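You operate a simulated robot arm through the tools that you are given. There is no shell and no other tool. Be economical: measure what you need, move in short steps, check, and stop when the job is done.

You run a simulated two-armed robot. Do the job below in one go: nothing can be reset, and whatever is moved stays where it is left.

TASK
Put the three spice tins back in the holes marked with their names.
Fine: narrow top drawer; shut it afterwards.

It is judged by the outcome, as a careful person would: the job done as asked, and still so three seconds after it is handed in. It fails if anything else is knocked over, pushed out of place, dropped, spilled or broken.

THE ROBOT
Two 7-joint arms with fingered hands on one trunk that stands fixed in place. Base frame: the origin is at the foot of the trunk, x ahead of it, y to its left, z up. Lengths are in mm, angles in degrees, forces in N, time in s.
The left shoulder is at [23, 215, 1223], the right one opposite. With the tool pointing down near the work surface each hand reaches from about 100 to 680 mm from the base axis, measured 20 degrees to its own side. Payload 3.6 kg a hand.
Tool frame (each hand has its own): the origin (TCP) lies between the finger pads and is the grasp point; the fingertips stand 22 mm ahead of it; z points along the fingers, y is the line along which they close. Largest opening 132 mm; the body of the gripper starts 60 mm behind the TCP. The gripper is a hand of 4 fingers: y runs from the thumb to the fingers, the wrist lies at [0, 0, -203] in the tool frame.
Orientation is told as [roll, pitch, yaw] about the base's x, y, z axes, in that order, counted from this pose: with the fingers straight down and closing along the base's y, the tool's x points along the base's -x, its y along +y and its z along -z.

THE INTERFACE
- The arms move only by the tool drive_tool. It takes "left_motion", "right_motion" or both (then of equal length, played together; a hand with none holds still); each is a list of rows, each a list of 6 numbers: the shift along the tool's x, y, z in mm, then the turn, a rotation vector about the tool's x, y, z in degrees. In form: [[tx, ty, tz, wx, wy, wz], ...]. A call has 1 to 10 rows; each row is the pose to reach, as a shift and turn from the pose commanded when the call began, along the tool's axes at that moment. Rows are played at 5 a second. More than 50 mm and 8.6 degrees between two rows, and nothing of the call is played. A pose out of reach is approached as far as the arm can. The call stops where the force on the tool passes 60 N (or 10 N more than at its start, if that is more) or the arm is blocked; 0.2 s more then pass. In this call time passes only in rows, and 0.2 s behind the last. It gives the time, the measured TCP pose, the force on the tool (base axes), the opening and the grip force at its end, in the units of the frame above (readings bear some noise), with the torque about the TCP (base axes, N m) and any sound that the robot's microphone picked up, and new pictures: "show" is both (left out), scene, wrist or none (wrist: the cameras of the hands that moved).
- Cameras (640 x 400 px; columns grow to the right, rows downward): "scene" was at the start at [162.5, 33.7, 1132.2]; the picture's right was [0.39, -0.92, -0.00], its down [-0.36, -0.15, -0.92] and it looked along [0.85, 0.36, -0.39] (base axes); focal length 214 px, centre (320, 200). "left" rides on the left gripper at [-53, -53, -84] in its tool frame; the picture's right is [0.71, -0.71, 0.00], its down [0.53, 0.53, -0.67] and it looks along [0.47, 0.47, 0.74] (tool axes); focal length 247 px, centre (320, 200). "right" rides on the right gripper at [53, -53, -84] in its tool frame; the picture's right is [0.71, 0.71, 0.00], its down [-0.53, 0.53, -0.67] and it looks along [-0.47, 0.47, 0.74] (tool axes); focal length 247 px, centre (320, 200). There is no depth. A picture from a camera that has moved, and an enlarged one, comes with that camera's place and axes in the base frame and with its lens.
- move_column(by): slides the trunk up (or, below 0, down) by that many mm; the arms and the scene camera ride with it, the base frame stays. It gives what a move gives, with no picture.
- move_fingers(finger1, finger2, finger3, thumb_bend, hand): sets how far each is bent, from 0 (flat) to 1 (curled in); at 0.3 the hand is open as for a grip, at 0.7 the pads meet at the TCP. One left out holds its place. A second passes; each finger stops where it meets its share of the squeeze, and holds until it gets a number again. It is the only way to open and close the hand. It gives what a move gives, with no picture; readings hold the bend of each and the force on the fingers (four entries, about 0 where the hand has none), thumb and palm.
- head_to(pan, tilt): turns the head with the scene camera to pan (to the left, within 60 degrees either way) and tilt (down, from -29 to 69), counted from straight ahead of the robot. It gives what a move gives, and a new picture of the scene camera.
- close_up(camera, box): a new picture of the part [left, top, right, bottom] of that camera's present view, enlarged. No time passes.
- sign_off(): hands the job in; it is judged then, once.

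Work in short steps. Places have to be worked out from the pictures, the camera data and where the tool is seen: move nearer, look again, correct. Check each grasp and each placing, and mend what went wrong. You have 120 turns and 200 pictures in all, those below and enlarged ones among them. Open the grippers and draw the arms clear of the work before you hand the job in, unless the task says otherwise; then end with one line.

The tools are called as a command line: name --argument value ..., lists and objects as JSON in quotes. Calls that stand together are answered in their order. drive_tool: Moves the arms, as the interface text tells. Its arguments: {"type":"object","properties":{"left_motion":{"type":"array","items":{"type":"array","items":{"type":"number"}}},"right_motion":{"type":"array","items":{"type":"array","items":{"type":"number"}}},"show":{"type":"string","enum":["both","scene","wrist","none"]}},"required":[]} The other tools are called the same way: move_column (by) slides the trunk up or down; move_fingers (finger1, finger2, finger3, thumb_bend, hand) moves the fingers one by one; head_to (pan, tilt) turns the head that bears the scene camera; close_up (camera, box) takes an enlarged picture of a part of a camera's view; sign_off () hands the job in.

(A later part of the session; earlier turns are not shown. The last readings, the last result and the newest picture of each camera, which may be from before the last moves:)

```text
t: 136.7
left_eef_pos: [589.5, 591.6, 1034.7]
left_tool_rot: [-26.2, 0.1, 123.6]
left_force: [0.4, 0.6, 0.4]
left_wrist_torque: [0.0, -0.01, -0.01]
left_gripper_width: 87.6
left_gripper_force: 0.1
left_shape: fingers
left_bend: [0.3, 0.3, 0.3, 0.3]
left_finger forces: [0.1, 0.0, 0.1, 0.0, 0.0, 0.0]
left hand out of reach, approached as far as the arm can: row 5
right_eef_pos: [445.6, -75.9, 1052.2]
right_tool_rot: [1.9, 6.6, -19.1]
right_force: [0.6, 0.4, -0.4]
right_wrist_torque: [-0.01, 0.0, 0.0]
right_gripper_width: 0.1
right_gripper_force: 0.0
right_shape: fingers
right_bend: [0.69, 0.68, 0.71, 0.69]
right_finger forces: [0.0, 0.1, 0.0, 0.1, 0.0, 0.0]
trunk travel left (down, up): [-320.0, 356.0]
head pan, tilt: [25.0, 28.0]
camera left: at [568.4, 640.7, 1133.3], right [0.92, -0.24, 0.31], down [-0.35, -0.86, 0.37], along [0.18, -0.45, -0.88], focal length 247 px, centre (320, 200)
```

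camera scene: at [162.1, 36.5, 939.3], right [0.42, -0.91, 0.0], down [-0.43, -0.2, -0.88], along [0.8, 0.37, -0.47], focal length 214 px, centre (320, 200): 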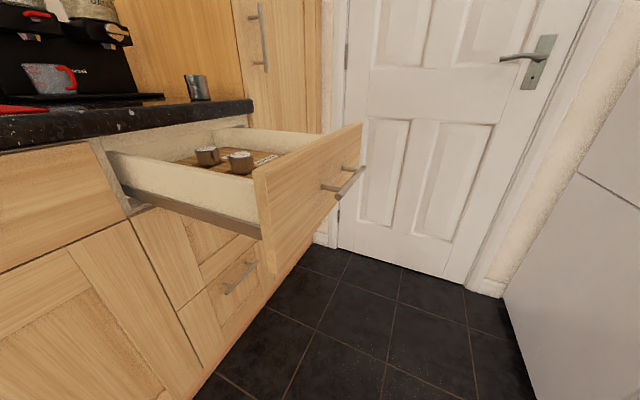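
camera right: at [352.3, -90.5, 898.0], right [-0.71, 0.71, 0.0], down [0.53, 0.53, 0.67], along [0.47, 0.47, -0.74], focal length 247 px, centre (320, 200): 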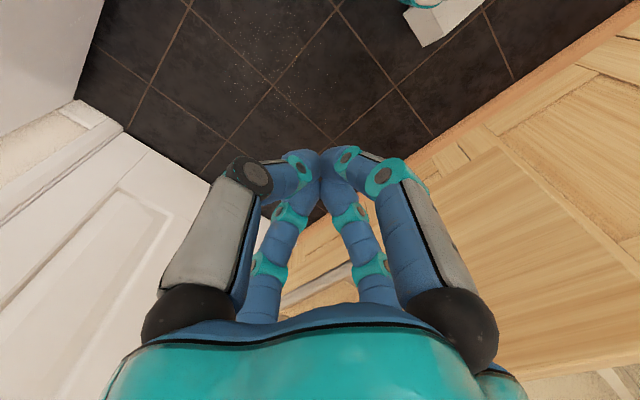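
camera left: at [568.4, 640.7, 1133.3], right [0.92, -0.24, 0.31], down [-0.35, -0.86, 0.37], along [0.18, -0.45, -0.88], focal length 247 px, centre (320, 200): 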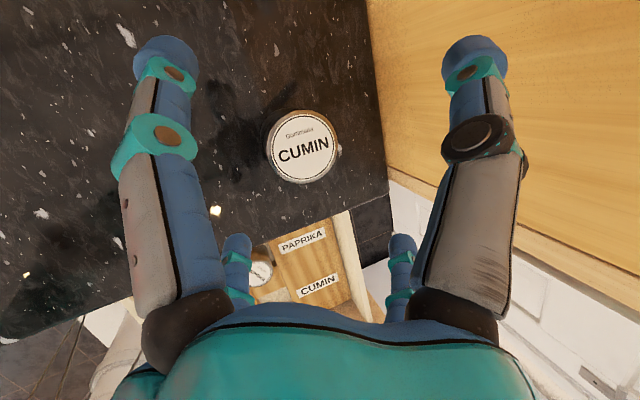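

Cumin is at [602,597.5]. With this lean I'll pinch with the two side digits; first curl near finger 2 slightly for counter clearance, then descend.

move_fingers --hand "left" --finger2 0.46

drive_tool --left_motion '[[1.9, -12.3, 6, 0, 0, 0], [1.9, 0, 30, 0, 0, 0], [1.9, 11, 54, 0, 0, 0], [1.9, 21.6, 75, 0, 0, 0]]' --show "wrist"

```text
t: 137.7
left_eef_pos: [589.3, 588.6, 1035.7]
left_tool_rot: [-26.2, 0.1, 123.4]
left_force: [-0.4, -0.6, 0.2]
left_wrist_torque: [-0.03, -0.01, 0.01]
left_gripper_width: 87.8
left_gripper_force: 0.1
left_shape: fingers
left_bend: [0.3, 0.46, 0.3, 0.3]
left_finger forces: [0.0, 0.0, 0.0, 0.0, 0.0, 0.1]
right_eef_pos: [445.5, -77.0, 1051.9]
right_tool_rot: [1.9, 6.5, -19.1]
right_force: [-1.0, 0.3, -0.7]
right_wrist_torque: [0.01, 0.02, -0.03]
right_gripper_width: 0.1
right_gripper_force: 0.0
right_shape: fingers
right_bend: [0.69, 0.68, 0.71, 0.69]
right_finger forces: [0.0, 0.1, 0.0, 0.0, 0.0, 0.0]
trunk travel left (down, up): [-320.0, 356.0]
head pan, tilt: [25.0, 28.0]
```

```text
t: 138.7
left_eef_pos: [591.1, 592.5, 958.1]
left_tool_rot: [-26.3, 0.1, 123.4]
left_force: [-0.9, -0.2, 0.1]
left_wrist_torque: [0.01, 0.0, -0.02]
left_gripper_width: 87.6
left_gripper_force: 0.1
left_shape: fingers
left_bend: [0.3, 0.46, 0.3, 0.3]
left_finger forces: [0.0, 0.0, 0.0, 0.0, 0.0, 0.1]
left hand out of reach, approached as far as the arm can: row 1, 2, 3, 4
right_eef_pos: [445.8, -75.6, 1051.5]
right_tool_rot: [1.9, 6.7, -19.2]
right_force: [-0.5, -1.3, 0.3]
right_wrist_torque: [0.01, -0.01, 0.04]
right_gripper_width: 0.1
right_gripper_force: 0.0
right_shape: fingers
right_bend: [0.69, 0.68, 0.71, 0.69]
right_finger forces: [0.1, 0.0, 0.0, 0.0, 0.0, 0.0]
trunk travel left (down, up): [-320.0, 356.0]
head pan, tilt: [25.0, 28.0]
camera left: at [569.9, 642.6, 1057.1], right [0.92, -0.24, 0.31], down [-0.35, -0.86, 0.37], along [0.18, -0.45, -0.88], focal length 247 px, centre (320, 200)
```

left: 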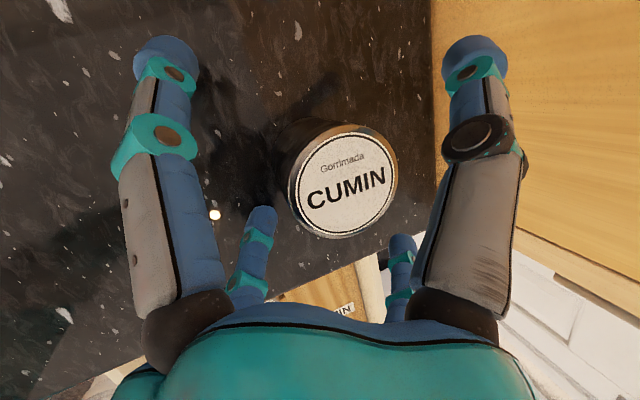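

11 mm short of the tin. Lean 5° more and extend to it.

drive_tool --left_motion '[[0, 0, 0, 5.5, 0, 0], [1, -5, 2.5, 5.5, 0, 0], [1.9, -10.7, 5.3, 5.5, 0, 0]]' --show "wrist"

```text
t: 139.5
left_eef_pos: [601.8, 595.3, 959.9]
left_tool_rot: [-31.7, 0.1, 123.3]
left_force: [-2.1, -1.1, 4.2]
left_wrist_torque: [-0.11, 0.13, -0.01]
left_gripper_width: 87.5
left_gripper_force: 2.1
left_shape: fingers
left_bend: [0.3, 0.46, 0.3, 0.3]
left_finger forces: [0.1, 4.1, 0.0, 0.0, 0.0, 0.0]
right_eef_pos: [445.6, -77.6, 1051.5]
right_tool_rot: [1.8, 6.6, -19.0]
right_force: [0.6, 0.0, 0.3]
right_wrist_torque: [0.01, 0.0, -0.02]
right_gripper_width: 0.0
right_gripper_force: 0.1
right_shape: fingers
right_bend: [0.69, 0.68, 0.71, 0.69]
right_finger forces: [0.0, 0.0, 0.0, 0.0, 0.0, 0.0]
trunk travel left (down, up): [-320.0, 356.0]
head pan, tilt: [25.0, 28.0]
camera left: at [572.3, 641.1, 1059.3], right [0.89, -0.26, 0.37], down [-0.38, -0.88, 0.29], along [0.25, -0.4, -0.88], focal length 247 px, centre (320, 200)
```

left: 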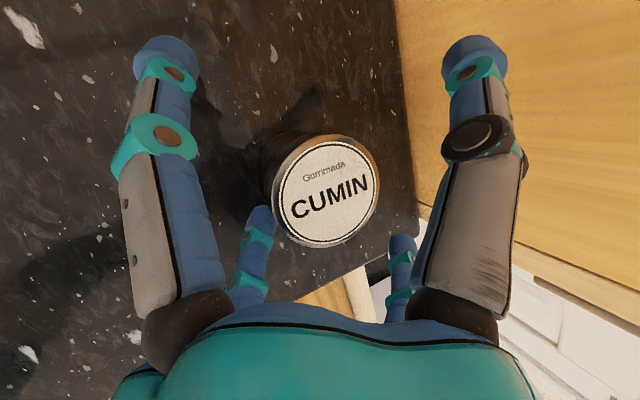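

Finger 2's tip lightly touches the counter or tin. Pinch now with side fingers 1 and 3.

move_fingers --hand "left" --finger1 0.7 --finger3 0.7

close_up --camera "left" --box '[0, 0, 640, 400]'

```text
t: 140.5
left_eef_pos: [602.4, 595.4, 960.8]
left_tool_rot: [-31.7, 0.1, 123.3]
left_force: [-1.0, -1.0, 5.0]
left_wrist_torque: [-0.2, 0.17, 0.04]
left_gripper_width: 63.6
left_gripper_force: 9.7
left_shape: fingers
left_bend: [0.56, 0.46, 0.56, 0.3]
left_finger forces: [6.8, 5.3, 6.7, 0.0, 0.0, 0.0]
right_eef_pos: [445.1, -77.9, 1051.6]
right_tool_rot: [1.9, 6.6, -19.1]
right_force: [-0.3, -0.1, 0.1]
right_wrist_torque: [-0.05, 0.03, 0.0]
right_gripper_width: 0.0
right_gripper_force: 0.1
right_shape: fingers
right_bend: [0.69, 0.68, 0.71, 0.69]
right_finger forces: [0.1, 0.0, 0.0, 0.0, 0.0, 0.0]
trunk travel left (down, up): [-320.0, 356.0]
head pan, tilt: [25.0, 28.0]
```

```text
1.00 times, centred on (320, 200) of left (not enlarged: the box is as wide or as high as the picture)
camera zoom: at [572.3, 641.0, 1059.3], right [0.89, -0.26, 0.37], down [-0.38, -0.88, 0.29], along [0.25, -0.4, -0.88], focal length 247 px, centre (320, 200)
```

zoom: 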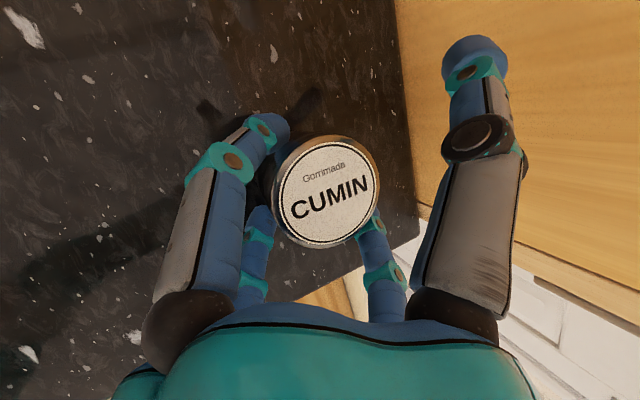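

Good pinch. Lift 12 mm and check, then carry it ~115 mm closer.

drive_tool --left_motion '[[0, -3, -5, 0, 0, 0], [0, -6.3, -10.2, 0, 0, 0], [-14, 15, -24, 0, 0, 0], [-27, 37, -37, 0, 0, 0], [-41, 58.5, -50.5, 0, 0, 0], [-54.7, 80.2, -63.6, 0, 0, 0]]' --show "both"

```text
t: 141.9
left_eef_pos: [485.1, 587.2, 972.3]
left_tool_rot: [-31.8, 0.1, 123.6]
left_force: [0.0, 0.2, -1.0]
left_wrist_torque: [-0.01, 0.0, 0.03]
left_gripper_width: 63.7
left_gripper_force: 6.2
left_shape: fingers
left_bend: [0.56, 0.46, 0.56, 0.3]
left_finger forces: [6.6, 0.0, 6.7, 0.0, 0.1, 0.1]
right_eef_pos: [444.2, -77.4, 1052.6]
right_tool_rot: [1.9, 6.6, -19.1]
right_force: [-0.6, 0.4, 0.0]
right_wrist_torque: [-0.04, 0.03, 0.01]
right_gripper_width: 0.2
right_gripper_force: 0.1
right_shape: fingers
right_bend: [0.69, 0.68, 0.71, 0.69]
right_finger forces: [0.0, 0.0, 0.0, 0.1, 0.0, 0.0]
trunk travel left (down, up): [-320.0, 356.0]
head pan, tilt: [25.0, 28.0]
camera scene: at [161.7, 36.7, 939.3], right [0.42, -0.91, 0.0], down [-0.43, -0.2, -0.88], along [0.8, 0.37, -0.47], focal length 214 px, centre (320, 200)
camera left: at [456.6, 631.8, 1071.5], right [0.89, -0.26, 0.37], down [-0.38, -0.88, 0.29], along [0.25, -0.4, -0.88], focal length 247 px, centre (320, 200)
```

scene: 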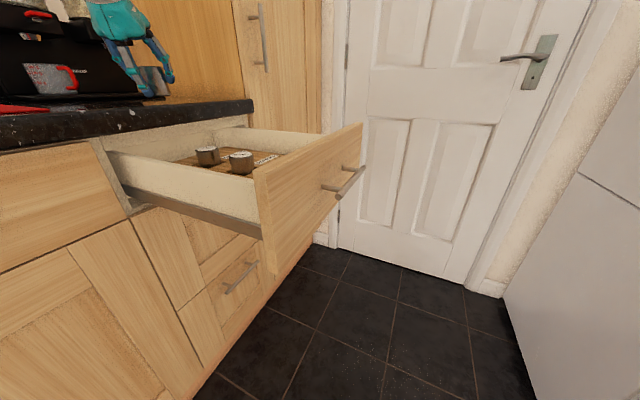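
left: 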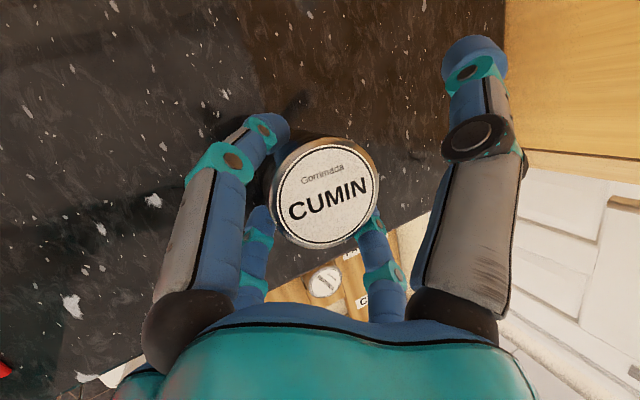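

Tin hangs upright in the pinch at ≈[485,587]. Lower it to the counter and release.

drive_tool --left_motion '[[0, 2.5, 4, 0, 0, 0], [0, 4.5, 7.3, 0, 0, 0], [0, 5.8, 9.4, 0, 0, 0], [0, 6.3, 10.2, 0, 0, 0]]' --show "none"

move_fingers --hand "left" --finger1 0.45 --finger3 0.45

close_up --camera "left" --box '[0, 0, 640, 400]'

```text
t: 142.9
left_eef_pos: [485.2, 586.7, 960.9]
left_tool_rot: [-31.5, 0.0, 123.5]
left_force: [0.6, 0.6, -0.4]
left_wrist_torque: [-0.01, 0.03, 0.0]
left_gripper_width: 63.6
left_gripper_force: 6.7
left_shape: fingers
left_bend: [0.56, 0.46, 0.56, 0.3]
left_finger forces: [6.5, 0.3, 6.6, 0.1, 0.0, 0.0]
right_eef_pos: [445.3, -77.1, 1052.4]
right_tool_rot: [1.9, 6.7, -19.1]
right_force: [-0.4, 0.3, -0.6]
right_wrist_torque: [0.01, -0.02, 0.01]
right_gripper_width: 0.2
right_gripper_force: 0.1
right_shape: fingers
right_bend: [0.69, 0.68, 0.71, 0.69]
right_finger forces: [0.2, 0.1, 0.0, 0.0, 0.0, 0.1]
trunk travel left (down, up): [-320.0, 356.0]
head pan, tilt: [25.0, 28.0]
```

```text
t: 143.9
left_eef_pos: [486.3, 587.3, 961.1]
left_tool_rot: [-31.7, 0.0, 123.4]
left_force: [0.3, 0.8, -0.1]
left_wrist_torque: [0.04, -0.01, -0.01]
left_gripper_width: 72.1
left_gripper_force: 0.1
left_shape: fingers
left_bend: [0.45, 0.46, 0.45, 0.3]
left_finger forces: [0.1, 0.1, 0.0, 0.1, 0.1, 0.0]
right_eef_pos: [445.7, -76.1, 1051.2]
right_tool_rot: [1.9, 6.6, -19.1]
right_force: [0.4, 0.1, -0.6]
right_wrist_torque: [0.0, 0.05, 0.02]
right_gripper_width: 0.0
right_gripper_force: 0.1
right_shape: fingers
right_bend: [0.69, 0.68, 0.71, 0.69]
right_finger forces: [0.1, 0.0, 0.0, 0.1, 0.1, 0.0]
trunk travel left (down, up): [-320.0, 356.0]
head pan, tilt: [25.0, 28.0]
```

```text
1.00 times, centred on (320, 200) of left (not enlarged: the box is as wide or as high as the picture)
camera zoom: at [457.4, 631.6, 1059.7], right [0.89, -0.26, 0.37], down [-0.38, -0.88, 0.29], along [0.25, -0.4, -0.88], focal length 247 px, centre (320, 200)
```

zoom: 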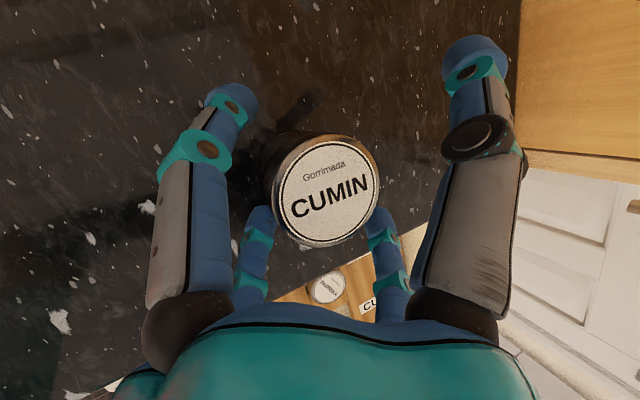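

Tin stands. Rise 80 mm and reduce the lean to 12°, then open the digits.

drive_tool --left_motion '[[0, -14, -23, 0, 0, 0], [0, -28, -45, 0, 0, 0], [0, -42, -68, 0, 0, 0], [0, -42, -68, -6.6, 0, 0], [0, -42, -68, -13.2, 0, 0], [0, -42, -68, -19.7, 0, 0]]' --show "none"

move_fingers --hand "left" --finger1 0.3 --finger2 0.3 --finger3 0.3 --thumb_bend 0.3

close_up --camera "left" --box '[0, 0, 640, 400]'

```text
t: 145.3
left_eef_pos: [486.7, 586.6, 1040.5]
left_tool_rot: [-11.8, 0.1, 123.4]
left_force: [0.8, 0.0, 0.4]
left_wrist_torque: [0.0, 0.02, -0.02]
left_gripper_width: 72.2
left_gripper_force: 0.0
left_shape: fingers
left_bend: [0.45, 0.46, 0.45, 0.3]
left_finger forces: [0.0, 0.0, 0.1, 0.1, 0.0, 0.0]
right_eef_pos: [447.2, -76.5, 1051.3]
right_tool_rot: [1.9, 6.6, -19.1]
right_force: [-0.3, 0.8, -0.3]
right_wrist_torque: [-0.01, -0.01, 0.02]
right_gripper_width: 0.1
right_gripper_force: 0.1
right_shape: fingers
right_bend: [0.69, 0.68, 0.71, 0.69]
right_finger forces: [0.0, 0.1, 0.0, 0.0, 0.1, 0.1]
trunk travel left (down, up): [-320.0, 356.0]
head pan, tilt: [25.0, 28.0]
```

```text
t: 146.3
left_eef_pos: [487.8, 587.7, 1040.7]
left_tool_rot: [-12.0, 0.0, 123.4]
left_force: [-0.6, 0.9, -0.5]
left_wrist_torque: [-0.01, 0.0, 0.01]
left_gripper_width: 87.7
left_gripper_force: 0.1
left_shape: fingers
left_bend: [0.3, 0.3, 0.3, 0.3]
left_finger forces: [0.1, 0.0, 0.0, 0.0, 0.1, 0.0]
right_eef_pos: [446.6, -75.9, 1051.2]
right_tool_rot: [1.9, 6.6, -19.2]
right_force: [0.7, 0.6, 0.4]
right_wrist_torque: [0.04, 0.01, 0.0]
right_gripper_width: 0.0
right_gripper_force: 0.0
right_shape: fingers
right_bend: [0.69, 0.68, 0.71, 0.69]
right_finger forces: [0.1, 0.0, 0.0, 0.0, 0.0, 0.0]
trunk travel left (down, up): [-320.0, 356.0]
head pan, tilt: [25.0, 28.0]
```

```text
1.00 times, centred on (320, 200) of left (not enlarged: the box is as wide or as high as the picture)
camera zoom: at [486.2, 649.8, 1133.2], right [0.97, -0.21, 0.15], down [-0.26, -0.8, 0.55], along [0.0, -0.56, -0.83], focal length 247 px, centre (320, 200)
```

zoom: 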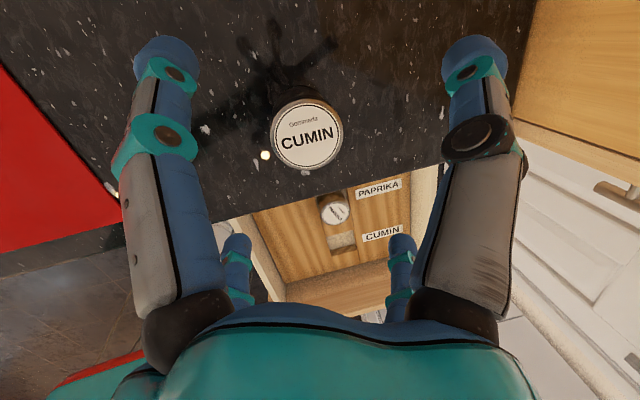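

Cumin at [489,591.5]. Align with the 12° lean and descend to ~959.

drive_tool --left_motion '[[-2.8, -4.1, 1, 0, 0, 0], [-2.8, 2, 28, 0, 0, 0], [-2.8, 8, 55, 0, 0, 0], [-2.8, 12.8, 80.6, 0, 0, 0]]' --show "wrist"

```text
t: 147.3
left_eef_pos: [487.7, 591.9, 957.2]
left_tool_rot: [-12.0, 0.1, 123.4]
left_force: [0.2, 0.2, 0.8]
left_wrist_torque: [0.01, 0.0, -0.01]
left_gripper_width: 87.4
left_gripper_force: 0.0
left_shape: fingers
left_bend: [0.3, 0.3, 0.3, 0.3]
left_finger forces: [0.0, 0.0, 0.1, 0.1, 0.0, 0.0]
right_eef_pos: [445.2, -77.1, 1052.3]
right_tool_rot: [1.9, 6.7, -19.0]
right_force: [-0.1, -0.3, -0.1]
right_wrist_torque: [0.01, -0.01, 0.0]
right_gripper_width: 0.0
right_gripper_force: 0.0
right_shape: fingers
right_bend: [0.69, 0.68, 0.71, 0.69]
right_finger forces: [0.0, 0.1, 0.0, 0.0, 0.1, 0.0]
trunk travel left (down, up): [-320.0, 356.0]
head pan, tilt: [25.0, 28.0]
camera left: at [487.4, 655.0, 1050.0], right [0.97, -0.21, 0.15], down [-0.26, -0.8, 0.55], along [0.0, -0.56, -0.83], focal length 247 px, centre (320, 200)
```

left: 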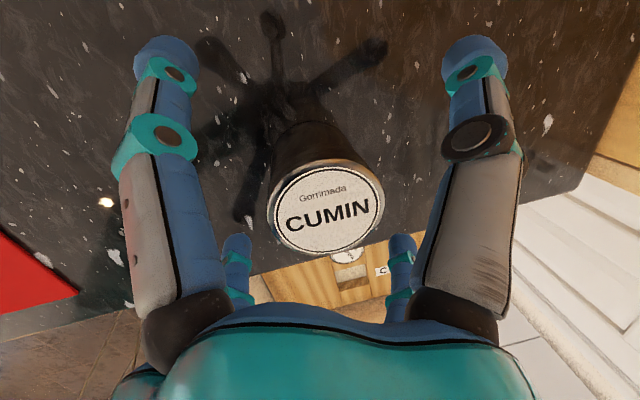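

Raise 2 mm, then close all digits.

drive_tool --left_motion '[[1, -1, -2, 0, 0, 0]]' --show "none"

move_fingers --hand "left" --finger1 0.7 --finger2 0.7 --finger3 0.7 --thumb_bend 0.7

drive_tool --left_motion '[[0, -4, -20, 0, 0, 0], [0, -8.5, -40, 0, 0, 0], [0, -13, -60, 0, 0, 0]]' --show "wrist"

```text
t: 147.7
left_eef_pos: [489.1, 590.9, 959.7]
left_tool_rot: [-11.9, 0.1, 123.5]
left_force: [0.7, -0.9, -0.4]
left_wrist_torque: [0.02, 0.03, -0.02]
left_gripper_width: 87.6
left_gripper_force: 0.0
left_shape: fingers
left_bend: [0.3, 0.3, 0.3, 0.3]
left_finger forces: [0.1, 0.1, 0.0, 0.0, 0.0, 0.1]
right_eef_pos: [445.7, -77.4, 1050.8]
right_tool_rot: [1.9, 6.6, -19.1]
right_force: [-0.6, 0.2, -0.4]
right_wrist_torque: [0.01, 0.03, -0.03]
right_gripper_width: 0.0
right_gripper_force: 0.1
right_shape: fingers
right_bend: [0.69, 0.68, 0.71, 0.69]
right_finger forces: [0.0, 0.1, 0.0, 0.0, 0.0, 0.0]
trunk travel left (down, up): [-320.0, 356.0]
head pan, tilt: [25.0, 28.0]
```

```text
t: 148.7
left_eef_pos: [490.3, 591.8, 959.3]
left_tool_rot: [-12.0, 0.1, 123.3]
left_force: [1.4, 1.6, 3.7]
left_wrist_torque: [-0.02, 0.05, -0.02]
left_gripper_width: 25.1
left_gripper_force: 18.0
left_shape: fingers
left_bend: [0.56, 0.54, 0.55, 0.59]
left_finger forces: [6.4, 8.1, 6.4, 0.0, 15.9, 0.0]
right_eef_pos: [446.2, -77.6, 1052.6]
right_tool_rot: [1.9, 6.7, -19.0]
right_force: [0.5, 0.5, 0.1]
right_wrist_torque: [0.01, 0.0, -0.03]
right_gripper_width: 0.0
right_gripper_force: 0.2
right_shape: fingers
right_bend: [0.69, 0.68, 0.71, 0.69]
right_finger forces: [0.1, 0.0, 0.0, 0.0, 0.0, 0.0]
trunk travel left (down, up): [-320.0, 356.0]
head pan, tilt: [25.0, 28.0]
```

```text
t: 149.5
left_eef_pos: [490.7, 591.0, 1022.0]
left_tool_rot: [-11.9, 0.0, 123.5]
left_force: [0.1, 0.5, -0.8]
left_wrist_torque: [-0.01, 0.01, 0.01]
left_gripper_width: 24.4
left_gripper_force: 17.2
left_shape: fingers
left_bend: [0.56, 0.54, 0.55, 0.59]
left_finger forces: [5.9, 7.6, 6.3, 0.1, 14.4, 0.0]
right_eef_pos: [444.6, -76.8, 1050.9]
right_tool_rot: [1.9, 6.6, -19.2]
right_force: [-0.6, 0.5, -0.1]
right_wrist_torque: [0.0, 0.02, -0.02]
right_gripper_width: 0.1
right_gripper_force: 0.0
right_shape: fingers
right_bend: [0.69, 0.68, 0.71, 0.69]
right_finger forces: [0.0, 0.0, 0.0, 0.0, 0.0, 0.1]
trunk travel left (down, up): [-320.0, 356.0]
head pan, tilt: [25.0, 28.0]
camera left: at [489.0, 654.5, 1114.8], right [0.97, -0.21, 0.15], down [-0.25, -0.8, 0.55], along [0.0, -0.57, -0.82], focal length 247 px, centre (320, 200)
```

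left: 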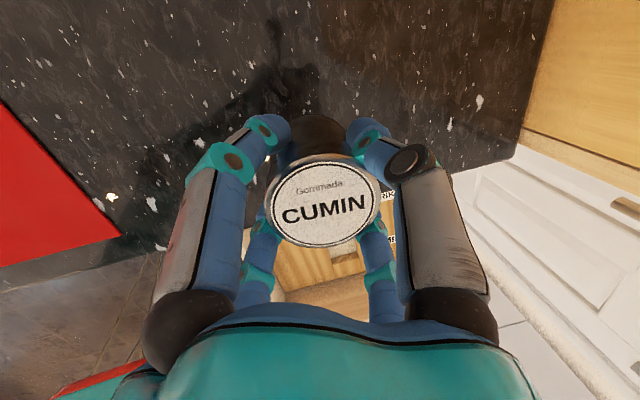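

Cumin is held upright. Carry it high to above the cumin hole area.

drive_tool --left_motion '[[33.6, 17, -11, 0, 0.9, 4.1], [67, 34, -22, 0, 1.7, 8.2], [101, 51, -33, 0, 2.6, 12.3], [134, 68, -44, 0, 3.5, 16.4], [168, 85, -55, 0, 4.3, 20.4], [202, 102, -65, 0, 5.2, 24.5], [235, 119, -76, 0, 6.1, 28.6], [269, 136.4, -87.2, 0, 6.94, 32.7]]' --show "wrist"

```text
t: 151.3
left_eef_pos: [495.3, 292.0, 1072.4]
left_tool_rot: [-12.1, -0.1, 90.1]
left_force: [-0.5, -1.0, -0.7]
left_wrist_torque: [0.05, 0.03, 0.02]
left_gripper_width: 23.7
left_gripper_force: 17.0
left_shape: fingers
left_bend: [0.57, 0.54, 0.55, 0.59]
left_finger forces: [6.0, 7.6, 6.4, 0.0, 13.4, 0.1]
left hand out of reach, approached as far as the arm can: row 8
right_eef_pos: [445.0, -78.4, 1052.3]
right_tool_rot: [2.0, 6.6, -19.2]
right_force: [0.2, -0.5, -0.1]
right_wrist_torque: [0.05, -0.01, -0.03]
right_gripper_width: 0.0
right_gripper_force: 0.1
right_shape: fingers
right_bend: [0.69, 0.68, 0.71, 0.69]
right_finger forces: [0.1, 0.1, 0.0, 0.0, 0.0, 0.0]
trunk travel left (down, up): [-320.0, 356.0]
head pan, tilt: [25.0, 28.0]
camera left: at [530.1, 344.9, 1165.7], right [0.69, -0.71, 0.15], down [-0.65, -0.53, 0.54], along [-0.31, -0.47, -0.83], focal length 247 px, centre (320, 200)
```

left: 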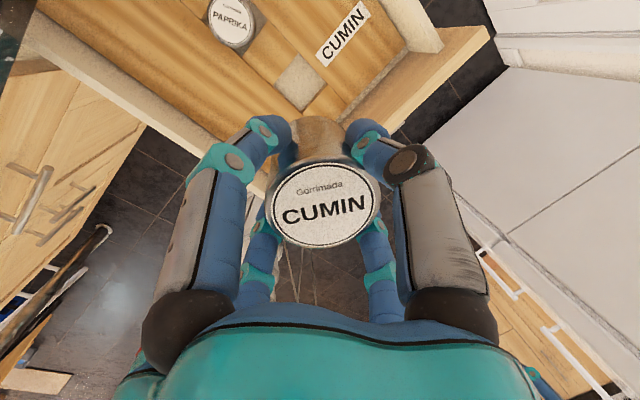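

Slightly short in x here; at lower trunk it was reachable. Lower the trunk 120.

move_column --by -120

```text
t: 152.8
left_eef_pos: [494.2, 293.5, 953.4]
left_tool_rot: [-12.1, 0.1, 90.0]
left_force: [-0.6, -0.3, 0.2]
left_wrist_torque: [-0.02, 0.01, 0.0]
left_gripper_width: 23.9
left_gripper_force: 17.2
left_shape: fingers
left_bend: [0.57, 0.54, 0.55, 0.59]
left_finger forces: [5.9, 8.1, 6.4, 0.0, 13.2, 0.0]
right_eef_pos: [445.7, -77.3, 931.7]
right_tool_rot: [1.9, 6.6, -19.1]
right_force: [0.1, -0.3, 0.7]
right_wrist_torque: [-0.01, -0.02, 0.02]
right_gripper_width: 0.4
right_gripper_force: 0.2
right_shape: fingers
right_bend: [0.69, 0.68, 0.71, 0.69]
right_finger forces: [0.0, 0.0, 0.0, 0.0, 0.0, 0.1]
trunk travel left (down, up): [-200.0, 476.0]
head pan, tilt: [25.0, 28.0]
```

Fine. Lower the trunk another 80.

move_column --by -80

drive_tool --left_motion '[[3, -4, 10, 0, 0, 0], [6, -8, 20, 0, 0, 0], [9, -10, 30, 0, 0, 0]]' --show "none"

close_up --camera "left" --box '[220, 60, 420, 260]'

```text
t: 154.0
left_eef_pos: [494.4, 293.8, 872.8]
left_tool_rot: [-12.1, 0.1, 90.0]
left_force: [0.6, 0.1, 0.2]
left_wrist_torque: [0.0, 0.01, 0.0]
left_gripper_width: 23.7
left_gripper_force: 16.9
left_shape: fingers
left_bend: [0.57, 0.54, 0.55, 0.59]
left_finger forces: [5.9, 8.2, 6.5, 0.0, 13.3, 0.1]
right_eef_pos: [445.7, -77.8, 851.8]
right_tool_rot: [2.0, 6.5, -19.1]
right_force: [0.5, -0.5, 1.2]
right_wrist_torque: [0.02, -0.03, -0.02]
right_gripper_width: 0.0
right_gripper_force: 0.0
right_shape: fingers
right_bend: [0.69, 0.68, 0.71, 0.69]
right_finger forces: [0.0, 0.0, 0.1, 0.0, 0.0, 0.0]
trunk travel left (down, up): [-120.0, 556.0]
head pan, tilt: [25.0, 28.0]
```

```text
t: 154.8
left_eef_pos: [512.2, 285.6, 844.6]
left_tool_rot: [-12.0, 0.1, 90.1]
left_force: [0.3, -0.5, -1.0]
left_wrist_torque: [0.02, 0.01, 0.0]
left_gripper_width: 23.8
left_gripper_force: 16.1
left_shape: fingers
left_bend: [0.57, 0.54, 0.55, 0.59]
left_finger forces: [5.8, 8.1, 6.4, 0.0, 13.2, 0.0]
right_eef_pos: [445.5, -76.9, 851.1]
right_tool_rot: [1.9, 6.7, -19.1]
right_force: [0.1, -0.1, 0.1]
right_wrist_torque: [-0.01, 0.03, -0.01]
right_gripper_width: 0.1
right_gripper_force: 0.1
right_shape: fingers
right_bend: [0.69, 0.68, 0.71, 0.69]
right_finger forces: [0.0, 0.1, 0.0, 0.0, 0.1, 0.0]
trunk travel left (down, up): [-120.0, 556.0]
head pan, tilt: [25.0, 28.0]
```

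```text
2.00 times, centred on (320, 160) of left
camera zoom: at [545.7, 337.6, 937.3], right [0.69, -0.71, 0.15], down [-0.65, -0.53, 0.55], along [-0.31, -0.47, -0.82], focal length 494 px, centre (320, 280)
```

zoom: 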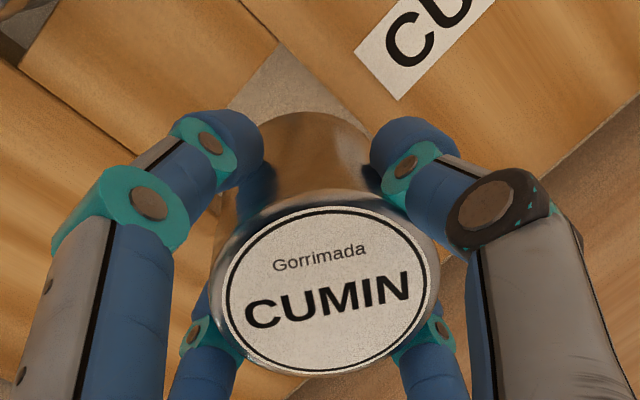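

Alignment is close: shift −1.4 x, −0.5 y, and descend with force watch.

drive_tool --left_motion '[[0.5, 3.5, 10, 0, 0, 0], [0.5, 5.4, 18, 0, 0, 0], [0.5, 6.6, 24, 0, 0, 0], [0.5, 7.5, 28, 0, 0, 0], [0.5, 8.3, 32, 0, 0, 0]]' --show "none"

```text
t: 156.0
left_eef_pos: [509.0, 284.0, 811.6]
left_tool_rot: [-12.1, 0.0, 90.1]
left_force: [-0.6, -0.1, -1.3]
left_wrist_torque: [0.02, -0.01, 0.01]
left_gripper_width: 23.7
left_gripper_force: 16.7
left_shape: fingers
left_bend: [0.57, 0.54, 0.55, 0.59]
left_finger forces: [5.8, 8.1, 6.4, 0.0, 13.1, 0.0]
right_eef_pos: [445.9, -77.0, 850.3]
right_tool_rot: [1.9, 6.7, -19.0]
right_force: [-0.9, -0.1, 0.3]
right_wrist_torque: [0.02, 0.04, 0.0]
right_gripper_width: 0.1
right_gripper_force: 0.1
right_shape: fingers
right_bend: [0.69, 0.68, 0.71, 0.69]
right_finger forces: [0.1, 0.0, 0.0, 0.1, 0.0, 0.0]
trunk travel left (down, up): [-120.0, 556.0]
head pan, tilt: [25.0, 28.0]
```

No contact at z 811.6 – the tin is entering its hole. Lower 4 mm more and check.

drive_tool --left_motion '[[0, 0.4, 2, 0, 0, 0], [0, 0.8, 4, 0, 0, 0]]' --show "none"

close_up --camera "left" --box '[220, 60, 420, 260]'

```text
t: 156.6
left_eef_pos: [509.3, 283.5, 807.0]
left_tool_rot: [-12.0, 0.1, 90.0]
left_force: [-1.7, 0.6, 6.2]
left_wrist_torque: [0.06, 0.24, -0.06]
left_gripper_width: 23.5
left_gripper_force: 20.1
left_shape: fingers
left_bend: [0.57, 0.54, 0.55, 0.59]
left_finger forces: [5.8, 14.9, 6.5, 0.0, 13.3, 0.0]
right_eef_pos: [444.7, -76.9, 852.4]
right_tool_rot: [2.0, 6.6, -19.1]
right_force: [1.0, -0.2, 0.4]
right_wrist_torque: [-0.01, -0.04, -0.03]
right_gripper_width: 0.0
right_gripper_force: 0.1
right_shape: fingers
right_bend: [0.69, 0.68, 0.71, 0.69]
right_finger forces: [0.0, 0.0, 0.0, 0.0, 0.0, 0.1]
trunk travel left (down, up): [-120.0, 556.0]
head pan, tilt: [25.0, 28.0]
```

```text
2.00 times, centred on (320, 160) of left
camera zoom: at [543.3, 336.7, 901.7], right [0.69, -0.71, 0.15], down [-0.65, -0.53, 0.54], along [-0.31, -0.47, -0.83], focal length 494 px, centre (320, 280)
```

zoom: 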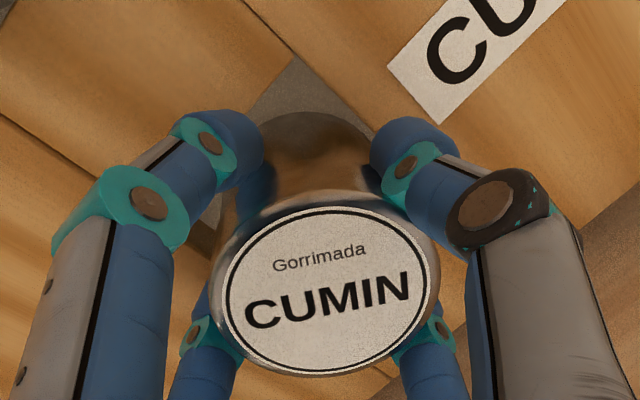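

Finger 2's tip meets the wood; the tin is in the hole. Raise 2 mm, release, and withdraw.

drive_tool --left_motion '[[0, -0.5, -2, 0, 0, 0]]' --show "none"

move_fingers --hand "left" --finger1 0.5 --finger2 0.48 --finger3 0.49 --thumb_bend 0.5

drive_tool --left_motion '[[0, -4, -20, 0, 0, 0], [0, -10, -45, 0, 0, 0], [0, -17, -80, 0, 0, 0], [0, -26, -120, 0, 0, 0]]' --show "both"

```text
t: 157.0
left_eef_pos: [508.5, 284.3, 809.4]
left_tool_rot: [-11.9, 0.1, 90.1]
left_force: [-1.1, 0.3, -1.4]
left_wrist_torque: [0.03, -0.03, -0.01]
left_gripper_width: 23.6
left_gripper_force: 16.4
left_shape: fingers
left_bend: [0.57, 0.54, 0.55, 0.59]
left_finger forces: [5.8, 8.2, 6.5, 0.0, 13.2, 0.1]
right_eef_pos: [446.8, -76.9, 851.8]
right_tool_rot: [1.9, 6.8, -19.1]
right_force: [-0.9, -0.4, 0.4]
right_wrist_torque: [0.03, 0.01, 0.0]
right_gripper_width: 0.0
right_gripper_force: 0.0
right_shape: fingers
right_bend: [0.69, 0.68, 0.71, 0.69]
right_finger forces: [0.1, 0.0, 0.0, 0.1, 0.1, 0.0]
trunk travel left (down, up): [-120.0, 556.0]
head pan, tilt: [25.0, 28.0]
```

```text
t: 158.0
left_eef_pos: [509.8, 284.6, 809.4]
left_tool_rot: [-12.1, 0.1, 90.0]
left_force: [-0.4, 0.1, 2.1]
left_wrist_torque: [-0.04, 0.05, 0.01]
left_gripper_width: 40.3
left_gripper_force: 1.1
left_shape: fingers
left_bend: [0.5, 0.49, 0.49, 0.5]
left_finger forces: [0.1, 2.3, 0.0, 0.1, 0.0, 0.0]
right_eef_pos: [444.8, -77.2, 851.5]
right_tool_rot: [1.9, 6.6, -19.1]
right_force: [-0.2, -1.1, 0.6]
right_wrist_torque: [-0.03, -0.02, 0.01]
right_gripper_width: 0.0
right_gripper_force: 0.1
right_shape: fingers
right_bend: [0.69, 0.68, 0.71, 0.69]
right_finger forces: [0.0, 0.0, 0.0, 0.1, 0.0, 0.1]
trunk travel left (down, up): [-120.0, 556.0]
head pan, tilt: [25.0, 28.0]
```

```text
t: 159.0
left_eef_pos: [509.8, 284.5, 931.3]
left_tool_rot: [-12.1, 0.1, 90.0]
left_force: [-0.3, 0.0, -0.3]
left_wrist_torque: [-0.03, -0.07, -0.01]
left_gripper_width: 40.3
left_gripper_force: 0.0
left_shape: fingers
left_bend: [0.5, 0.48, 0.49, 0.5]
left_finger forces: [0.0, 0.1, 0.1, 0.0, 0.1, 0.1]
right_eef_pos: [445.9, -76.9, 851.7]
right_tool_rot: [1.9, 6.7, -19.1]
right_force: [0.0, -0.3, 0.4]
right_wrist_torque: [-0.03, -0.02, 0.0]
right_gripper_width: 0.1
right_gripper_force: 0.0
right_shape: fingers
right_bend: [0.69, 0.68, 0.71, 0.69]
right_finger forces: [0.1, 0.0, 0.1, 0.1, 0.0, 0.0]
trunk travel left (down, up): [-120.0, 556.0]
head pan, tilt: [25.0, 28.0]
camera scene: at [166.4, 36.6, 730.5], right [0.42, -0.91, 0.0], down [-0.43, -0.2, -0.88], along [0.8, 0.37, -0.47], focal length 214 px, centre (320, 200)
camera left: at [544.3, 337.2, 1024.4], right [0.69, -0.71, 0.15], down [-0.65, -0.52, 0.55], along [-0.31, -0.47, -0.82], focal length 247 px, centre (320, 200)
```

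scene: 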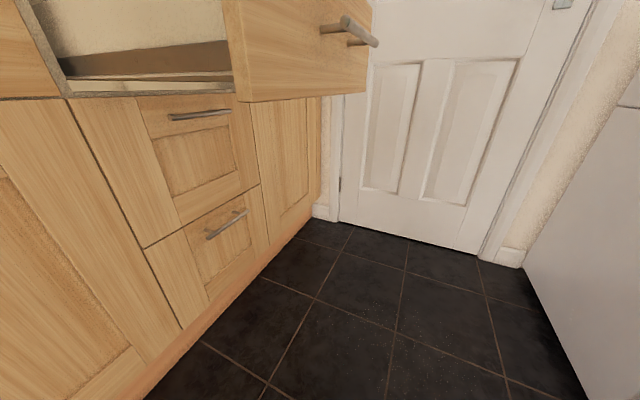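
left: 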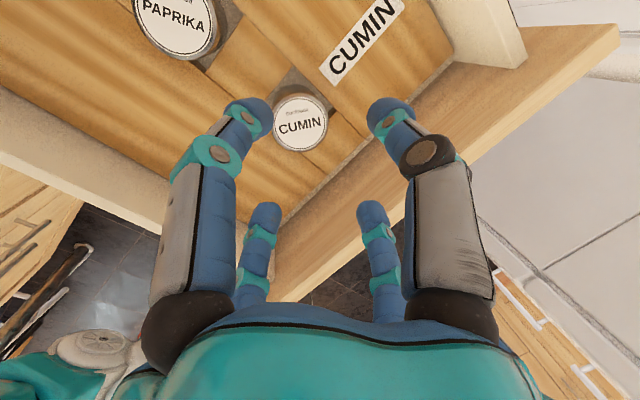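

All three tins sit in their named holes. Now to shut the drawer: I clear the left hand upward and straighten the right hand, moving it beside the handle line (x≈390).

drive_tool --left_motion '[[0, 10, -20, 0, 0, 0], [-20, 20, -40, 0, 0, 0], [-45, 35, -60, 0, 0, 0], [-70, 50, -80, 0, 0, 0]]' --right_motion '[[14, 0, -12, -0.5, -1.5, -4.7], [29, -1, -25, -1, -3, -9.5], [43, -2, -37, -1.6, -4.6, -14.2], [57, -2, -50, -2.2, -6.2, -19]]' --show "none"

```text
t: 160.0
left_eef_pos: [446.5, 353.5, 1000.8]
left_tool_rot: [-12.0, 0.1, 90.0]
left_force: [0.0, -0.6, 0.2]
left_wrist_torque: [0.0, 0.0, 0.02]
left_gripper_width: 40.2
left_gripper_force: 0.0
left_shape: fingers
left_bend: [0.5, 0.48, 0.49, 0.5]
left_finger forces: [0.0, 0.1, 0.0, 0.1, 0.0, 0.0]
right_eef_pos: [395.3, -64.6, 907.7]
right_tool_rot: [5.1, -0.8, -0.5]
right_force: [-0.3, -0.2, -0.1]
right_wrist_torque: [0.04, -0.01, -0.01]
right_gripper_width: 0.0
right_gripper_force: 0.0
right_shape: fingers
right_bend: [0.69, 0.68, 0.71, 0.69]
right_finger forces: [0.1, 0.1, 0.0, 0.0, 0.1, 0.0]
trunk travel left (down, up): [-120.0, 556.0]
head pan, tilt: [25.0, 28.0]
```

Lean the right hand 40° so its fist points toward the drawer front, and lower to z≈840.

drive_tool --right_motion '[[0, 0, 12, -8, 0, 0], [0, 0, 25, -16, 0, 0], [0, 0, 38, -24, 0, 0], [0, 0, 52, -32, 0, 0], [0, 0, 68, -40, 0, 0]]' --show "none"

head_to --pan 5 --tilt 0

```text
t: 161.2
left_eef_pos: [445.6, 353.7, 1000.3]
left_tool_rot: [-12.0, 0.0, 90.0]
left_force: [-0.6, -0.2, -0.5]
left_wrist_torque: [-0.02, 0.0, -0.02]
left_gripper_width: 40.5
left_gripper_force: 0.1
left_shape: fingers
left_bend: [0.5, 0.48, 0.49, 0.5]
left_finger forces: [0.0, 0.0, 0.1, 0.0, 0.0, 0.1]
right_eef_pos: [397.9, -58.3, 839.1]
right_tool_rot: [45.2, -0.7, -0.6]
right_force: [-0.3, 0.1, 0.8]
right_wrist_torque: [-0.01, 0.01, 0.02]
right_gripper_width: 0.0
right_gripper_force: 0.1
right_shape: fingers
right_bend: [0.69, 0.68, 0.71, 0.69]
right_finger forces: [0.0, 0.1, 0.0, 0.0, 0.0, 0.1]
trunk travel left (down, up): [-120.0, 556.0]
head pan, tilt: [25.0, 28.0]
```

```text
t: 162.1
left_eef_pos: [445.1, 353.4, 999.6]
left_tool_rot: [-12.0, 0.1, 90.0]
left_force: [-0.1, 0.4, 0.9]
left_wrist_torque: [-0.02, 0.02, 0.0]
left_gripper_width: 40.5
left_gripper_force: 0.0
left_shape: fingers
left_bend: [0.5, 0.48, 0.49, 0.5]
left_finger forces: [0.0, 0.0, 0.0, 0.0, 0.1, 0.0]
right_eef_pos: [398.1, -58.0, 839.5]
right_tool_rot: [45.0, -0.8, -0.4]
right_force: [0.0, -0.4, -0.2]
right_wrist_torque: [0.03, -0.01, 0.02]
right_gripper_width: 0.0
right_gripper_force: 0.0
right_shape: fingers
right_bend: [0.69, 0.68, 0.71, 0.69]
right_finger forces: [0.0, 0.1, 0.0, 0.0, 0.0, 0.0]
trunk travel left (down, up): [-120.0, 556.0]
head pan, tilt: [5.0, 0.0]
camera scene: at [173.3, 5.9, 775.7], right [0.09, -1.0, 0.0], down [0.0, 0.0, -1.0], along [1.0, 0.09, 0.0], focal length 214 px, centre (320, 200)
```

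scene: 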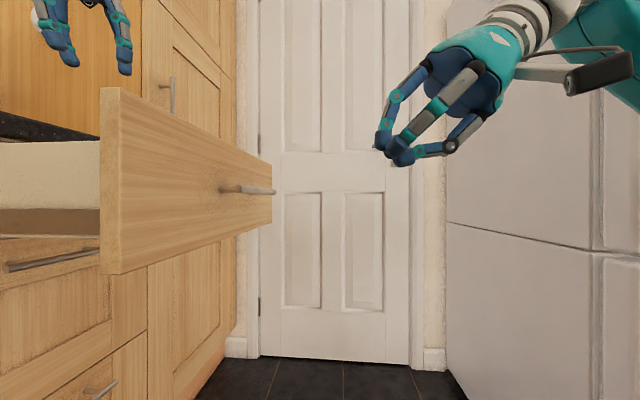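

The fist points to the front beside the handle. Advance and push along +y.

drive_tool --right_motion '[[0, 27, 27, 0, 0, 0], [0, 54, 54, 0, 0, 0], [0, 81, 81, 0, 0, 0], [0, 105, 105, 0, 0, 0], [0, 122, 122, 0, 0, 0], [0, 132, 132, 0, 0, 0], [0, 140, 140, 0, 0, 0], [0, 148, 148, 0, 0, 0], [0, 156, 156, 0, 0, 0], [0, 164, 164, 0, 0, 0]]' --show "scene"

```text
t: 164.3
left_eef_pos: [446.1, 354.0, 999.2]
left_tool_rot: [-12.1, 0.0, 90.0]
left_force: [-0.2, 0.2, 0.1]
left_wrist_torque: [0.05, 0.01, 0.0]
left_gripper_width: 40.6
left_gripper_force: 0.2
left_shape: fingers
left_bend: [0.5, 0.48, 0.49, 0.5]
left_finger forces: [0.0, 0.0, 0.0, 0.0, 0.1, 0.1]
right_eef_pos: [399.1, 174.4, 840.9]
right_tool_rot: [45.1, -0.9, -0.5]
right_force: [-0.6, -0.8, 0.3]
right_wrist_torque: [-0.01, -0.01, 0.0]
right_gripper_width: 0.0
right_gripper_force: 0.1
right_shape: fingers
right_bend: [0.69, 0.68, 0.71, 0.69]
right_finger forces: [0.1, 0.0, 0.0, 0.0, 0.1, 0.0]
trunk travel left (down, up): [-120.0, 556.0]
head pan, tilt: [5.0, 0.0]
camera scene: at [173.3, 6.0, 775.8], right [0.09, -1.0, 0.0], down [0.0, 0.0, -1.0], along [1.0, 0.09, 0.0], focal length 214 px, centre (320, 200)
```

scene: 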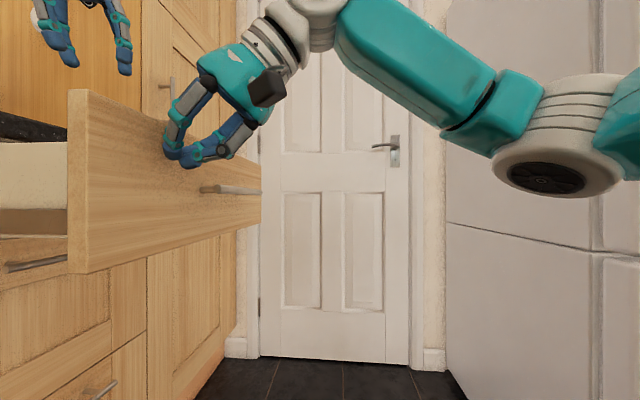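

Drawer is moving smoothly. Continue another 80 mm.

drive_tool --right_motion '[[0, 6, 6, 0, 0, 0], [0, 12, 12, 0, 0, 0], [0, 18, 18, 0, 0, 0], [0, 24, 24, 0, 0, 0], [0, 30, 30, 0, 0, 0], [0, 36, 36, 0, 0, 0], [0, 42, 42, 0, 0, 0], [0, 48, 48, 0, 0, 0], [0, 54, 54, 0, 0, 0], [0, 60, 60, 0, 0, 0]]' --show "scene"

```text
t: 166.5
left_eef_pos: [446.2, 353.2, 999.5]
left_tool_rot: [-12.1, 0.0, 89.9]
left_force: [0.3, -0.2, -0.4]
left_wrist_torque: [0.01, 0.02, 0.0]
left_gripper_width: 40.3
left_gripper_force: 0.0
left_shape: fingers
left_bend: [0.5, 0.48, 0.49, 0.5]
left_finger forces: [0.0, 0.0, 0.0, 0.0, 0.1, 0.1]
right_eef_pos: [402.2, 258.0, 839.2]
right_tool_rot: [45.1, -0.6, -0.7]
right_force: [-0.8, -0.2, 1.0]
right_wrist_torque: [-0.03, -0.01, 0.01]
right_gripper_width: 0.0
right_gripper_force: 0.1
right_shape: fingers
right_bend: [0.69, 0.68, 0.71, 0.69]
right_finger forces: [0.0, 0.0, 0.0, 0.0, 0.1, 0.0]
trunk travel left (down, up): [-120.0, 556.0]
head pan, tilt: [5.0, 0.0]
camera scene: at [173.4, 5.9, 775.7], right [0.09, -1.0, 0.0], down [0.0, 0.0, -1.0], along [1.0, 0.09, 0.0], focal length 214 px, centre (320, 200)
```

scene: 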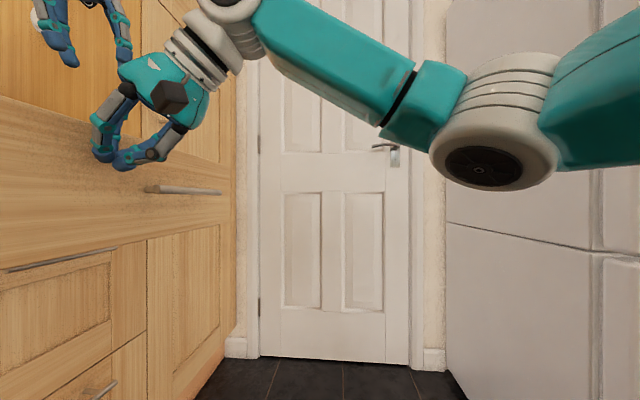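

Working well. Lift the left hand 100 mm for clearance and keep pushing.

drive_tool --left_motion '[[0, -6, -25, 0, 0, 0], [-20, -10, -50, 0, 0, 0], [-40, -14, -75, 0, 0, 0], [-60, -20, -100, 0, 0, 0], [-80, -20, -100, 0, 0, 0], [-100, -20, -100, 0, 0, 0], [-100, -20, -100, 0, 0, 0], [-100, -20, -100, 0, 0, 0], [-100, -20, -100, 0, 0, 0], [-100, -20, -100, 0, 0, 0]]' --right_motion '[[0, 5, 5, 0, 0, 0], [0, 10, 10, 0, 0, 0], [0, 15, 15, 0, 0, 0], [0, 20, 20, 0, 0, 0], [0, 25, 25, 0, 0, 0], [0, 30, 30, 0, 0, 0], [0, 36, 36, 0, 0, 0], [0, 42, 42, 0, 0, 0], [0, 48, 48, 0, 0, 0], [0, 54, 54, 0, 0, 0]]' --show "scene"

```text
t: 168.1
left_eef_pos: [436.7, 453.1, 1083.4]
left_tool_rot: [-12.1, 0.1, 90.0]
left_force: [-0.2, -0.1, 0.5]
left_wrist_torque: [0.01, 0.02, 0.0]
left_gripper_width: 40.5
left_gripper_force: 0.0
left_shape: fingers
left_bend: [0.5, 0.48, 0.49, 0.5]
left_finger forces: [0.0, 0.0, 0.0, 0.1, 0.0, 0.0]
left hand out of reach, approached as far as the arm can: row 4, 5, 6, 7
right_eef_pos: [496.3, 249.0, 824.0]
right_tool_rot: [44.7, 1.7, -10.4]
right_force: [-0.6, 0.0, 0.1]
right_wrist_torque: [-0.02, -0.03, -0.01]
right_gripper_width: 0.1
right_gripper_force: 0.1
right_shape: fingers
right_bend: [0.69, 0.68, 0.71, 0.69]
right_finger forces: [0.0, 0.0, 0.0, 0.0, 0.0, 0.0]
trunk travel left (down, up): [-120.0, 556.0]
head pan, tilt: [5.0, 0.0]
stopped in row 7 (right hand): the arm was blocked; the commanded pose is now the measured one
camera scene: at [173.3, 5.8, 775.8], right [0.09, -1.0, 0.0], down [0.0, 0.0, -1.0], along [1.0, 0.09, 0.0], focal length 214 px, centre (320, 200)
```

scene: 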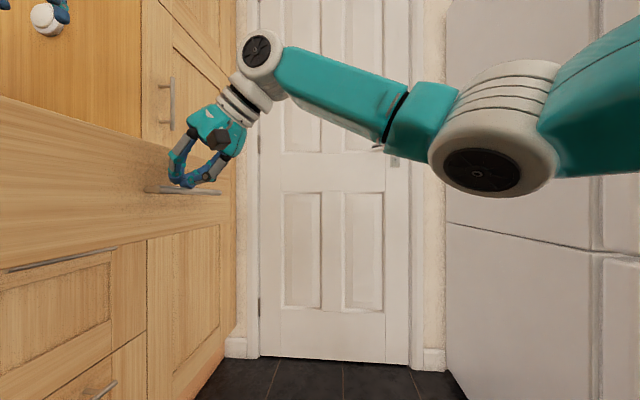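

The right arm reached its limit and slid sideways, above the handle. I back it off upward and away; the left hand will finish the closing.

drive_tool --right_motion '[[0, 10, -10, 0, 0, 0], [0, -10, -30, 0, 0, 0], [0, -38, -58, 0, 0, 0], [0, -66, -86, 0, 0, 0], [0, -94, -114, 0, 0, 0], [0, -122, -142, 0, 0, 0], [0, -150, -170, 0, 0, 0], [0, -178, -198, 0, 0, 0], [0, -206, -226, 0, 0, 0], [0, -230, -250, 0, 0, 0]]' --show "scene"

```text
t: 170.3
left_eef_pos: [436.4, 453.8, 1083.3]
left_tool_rot: [-12.0, 0.1, 89.9]
left_force: [0.3, -0.6, -0.7]
left_wrist_torque: [-0.03, 0.0, 0.02]
left_gripper_width: 40.2
left_gripper_force: 0.2
left_shape: fingers
left_bend: [0.5, 0.48, 0.49, 0.5]
left_finger forces: [0.0, 0.1, 0.0, 0.1, 0.0, 0.0]
right_eef_pos: [432.9, -84.0, 840.0]
right_tool_rot: [44.6, 1.8, -10.0]
right_force: [-0.3, 0.0, -0.2]
right_wrist_torque: [0.0, -0.01, -0.05]
right_gripper_width: 0.1
right_gripper_force: 0.0
right_shape: fingers
right_bend: [0.69, 0.68, 0.71, 0.69]
right_finger forces: [0.0, 0.1, 0.1, 0.0, 0.1, 0.1]
trunk travel left (down, up): [-120.0, 556.0]
head pan, tilt: [5.0, 0.0]
camera scene: at [173.2, 5.9, 775.8], right [0.09, -1.0, 0.0], down [0.0, 0.0, -1.0], along [1.0, 0.09, 0.0], focal length 214 px, centre (320, 200)
```

scene: 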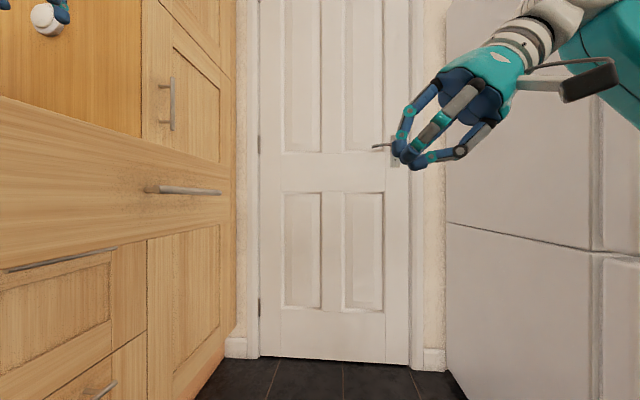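

See how far the drawer remains open.

head_to --pan 40 --tilt 0

```text
t: 171.3
left_eef_pos: [435.9, 452.7, 1084.0]
left_tool_rot: [-12.0, 0.1, 89.9]
left_force: [0.4, 0.4, 0.6]
left_wrist_torque: [-0.01, -0.05, 0.02]
left_gripper_width: 40.6
left_gripper_force: 0.0
left_shape: fingers
left_bend: [0.5, 0.48, 0.49, 0.5]
left_finger forces: [0.0, 0.1, 0.1, 0.1, 0.1, 0.0]
right_eef_pos: [434.2, -83.4, 839.8]
right_tool_rot: [44.7, 1.7, -10.0]
right_force: [0.8, -0.4, -0.3]
right_wrist_torque: [0.02, 0.01, 0.0]
right_gripper_width: 0.0
right_gripper_force: 0.1
right_shape: fingers
right_bend: [0.69, 0.68, 0.71, 0.69]
right_finger forces: [0.0, 0.0, 0.1, 0.1, 0.0, 0.1]
trunk travel left (down, up): [-120.0, 556.0]
head pan, tilt: [40.0, 0.0]
camera scene: at [152.6, 55.8, 775.8], right [0.64, -0.77, 0.0], down [0.0, 0.0, -1.0], along [0.77, 0.64, 0.0], focal length 214 px, centre (320, 200)
```

scene: 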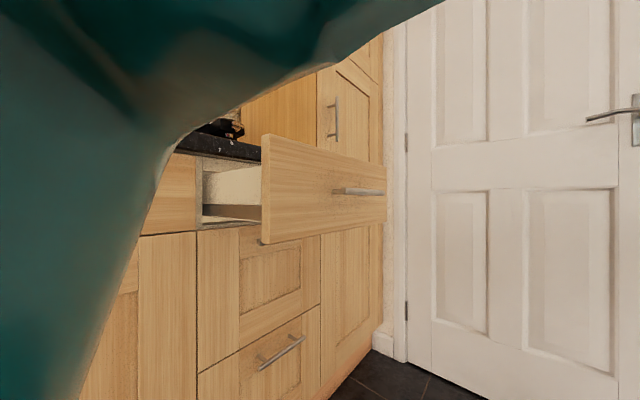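

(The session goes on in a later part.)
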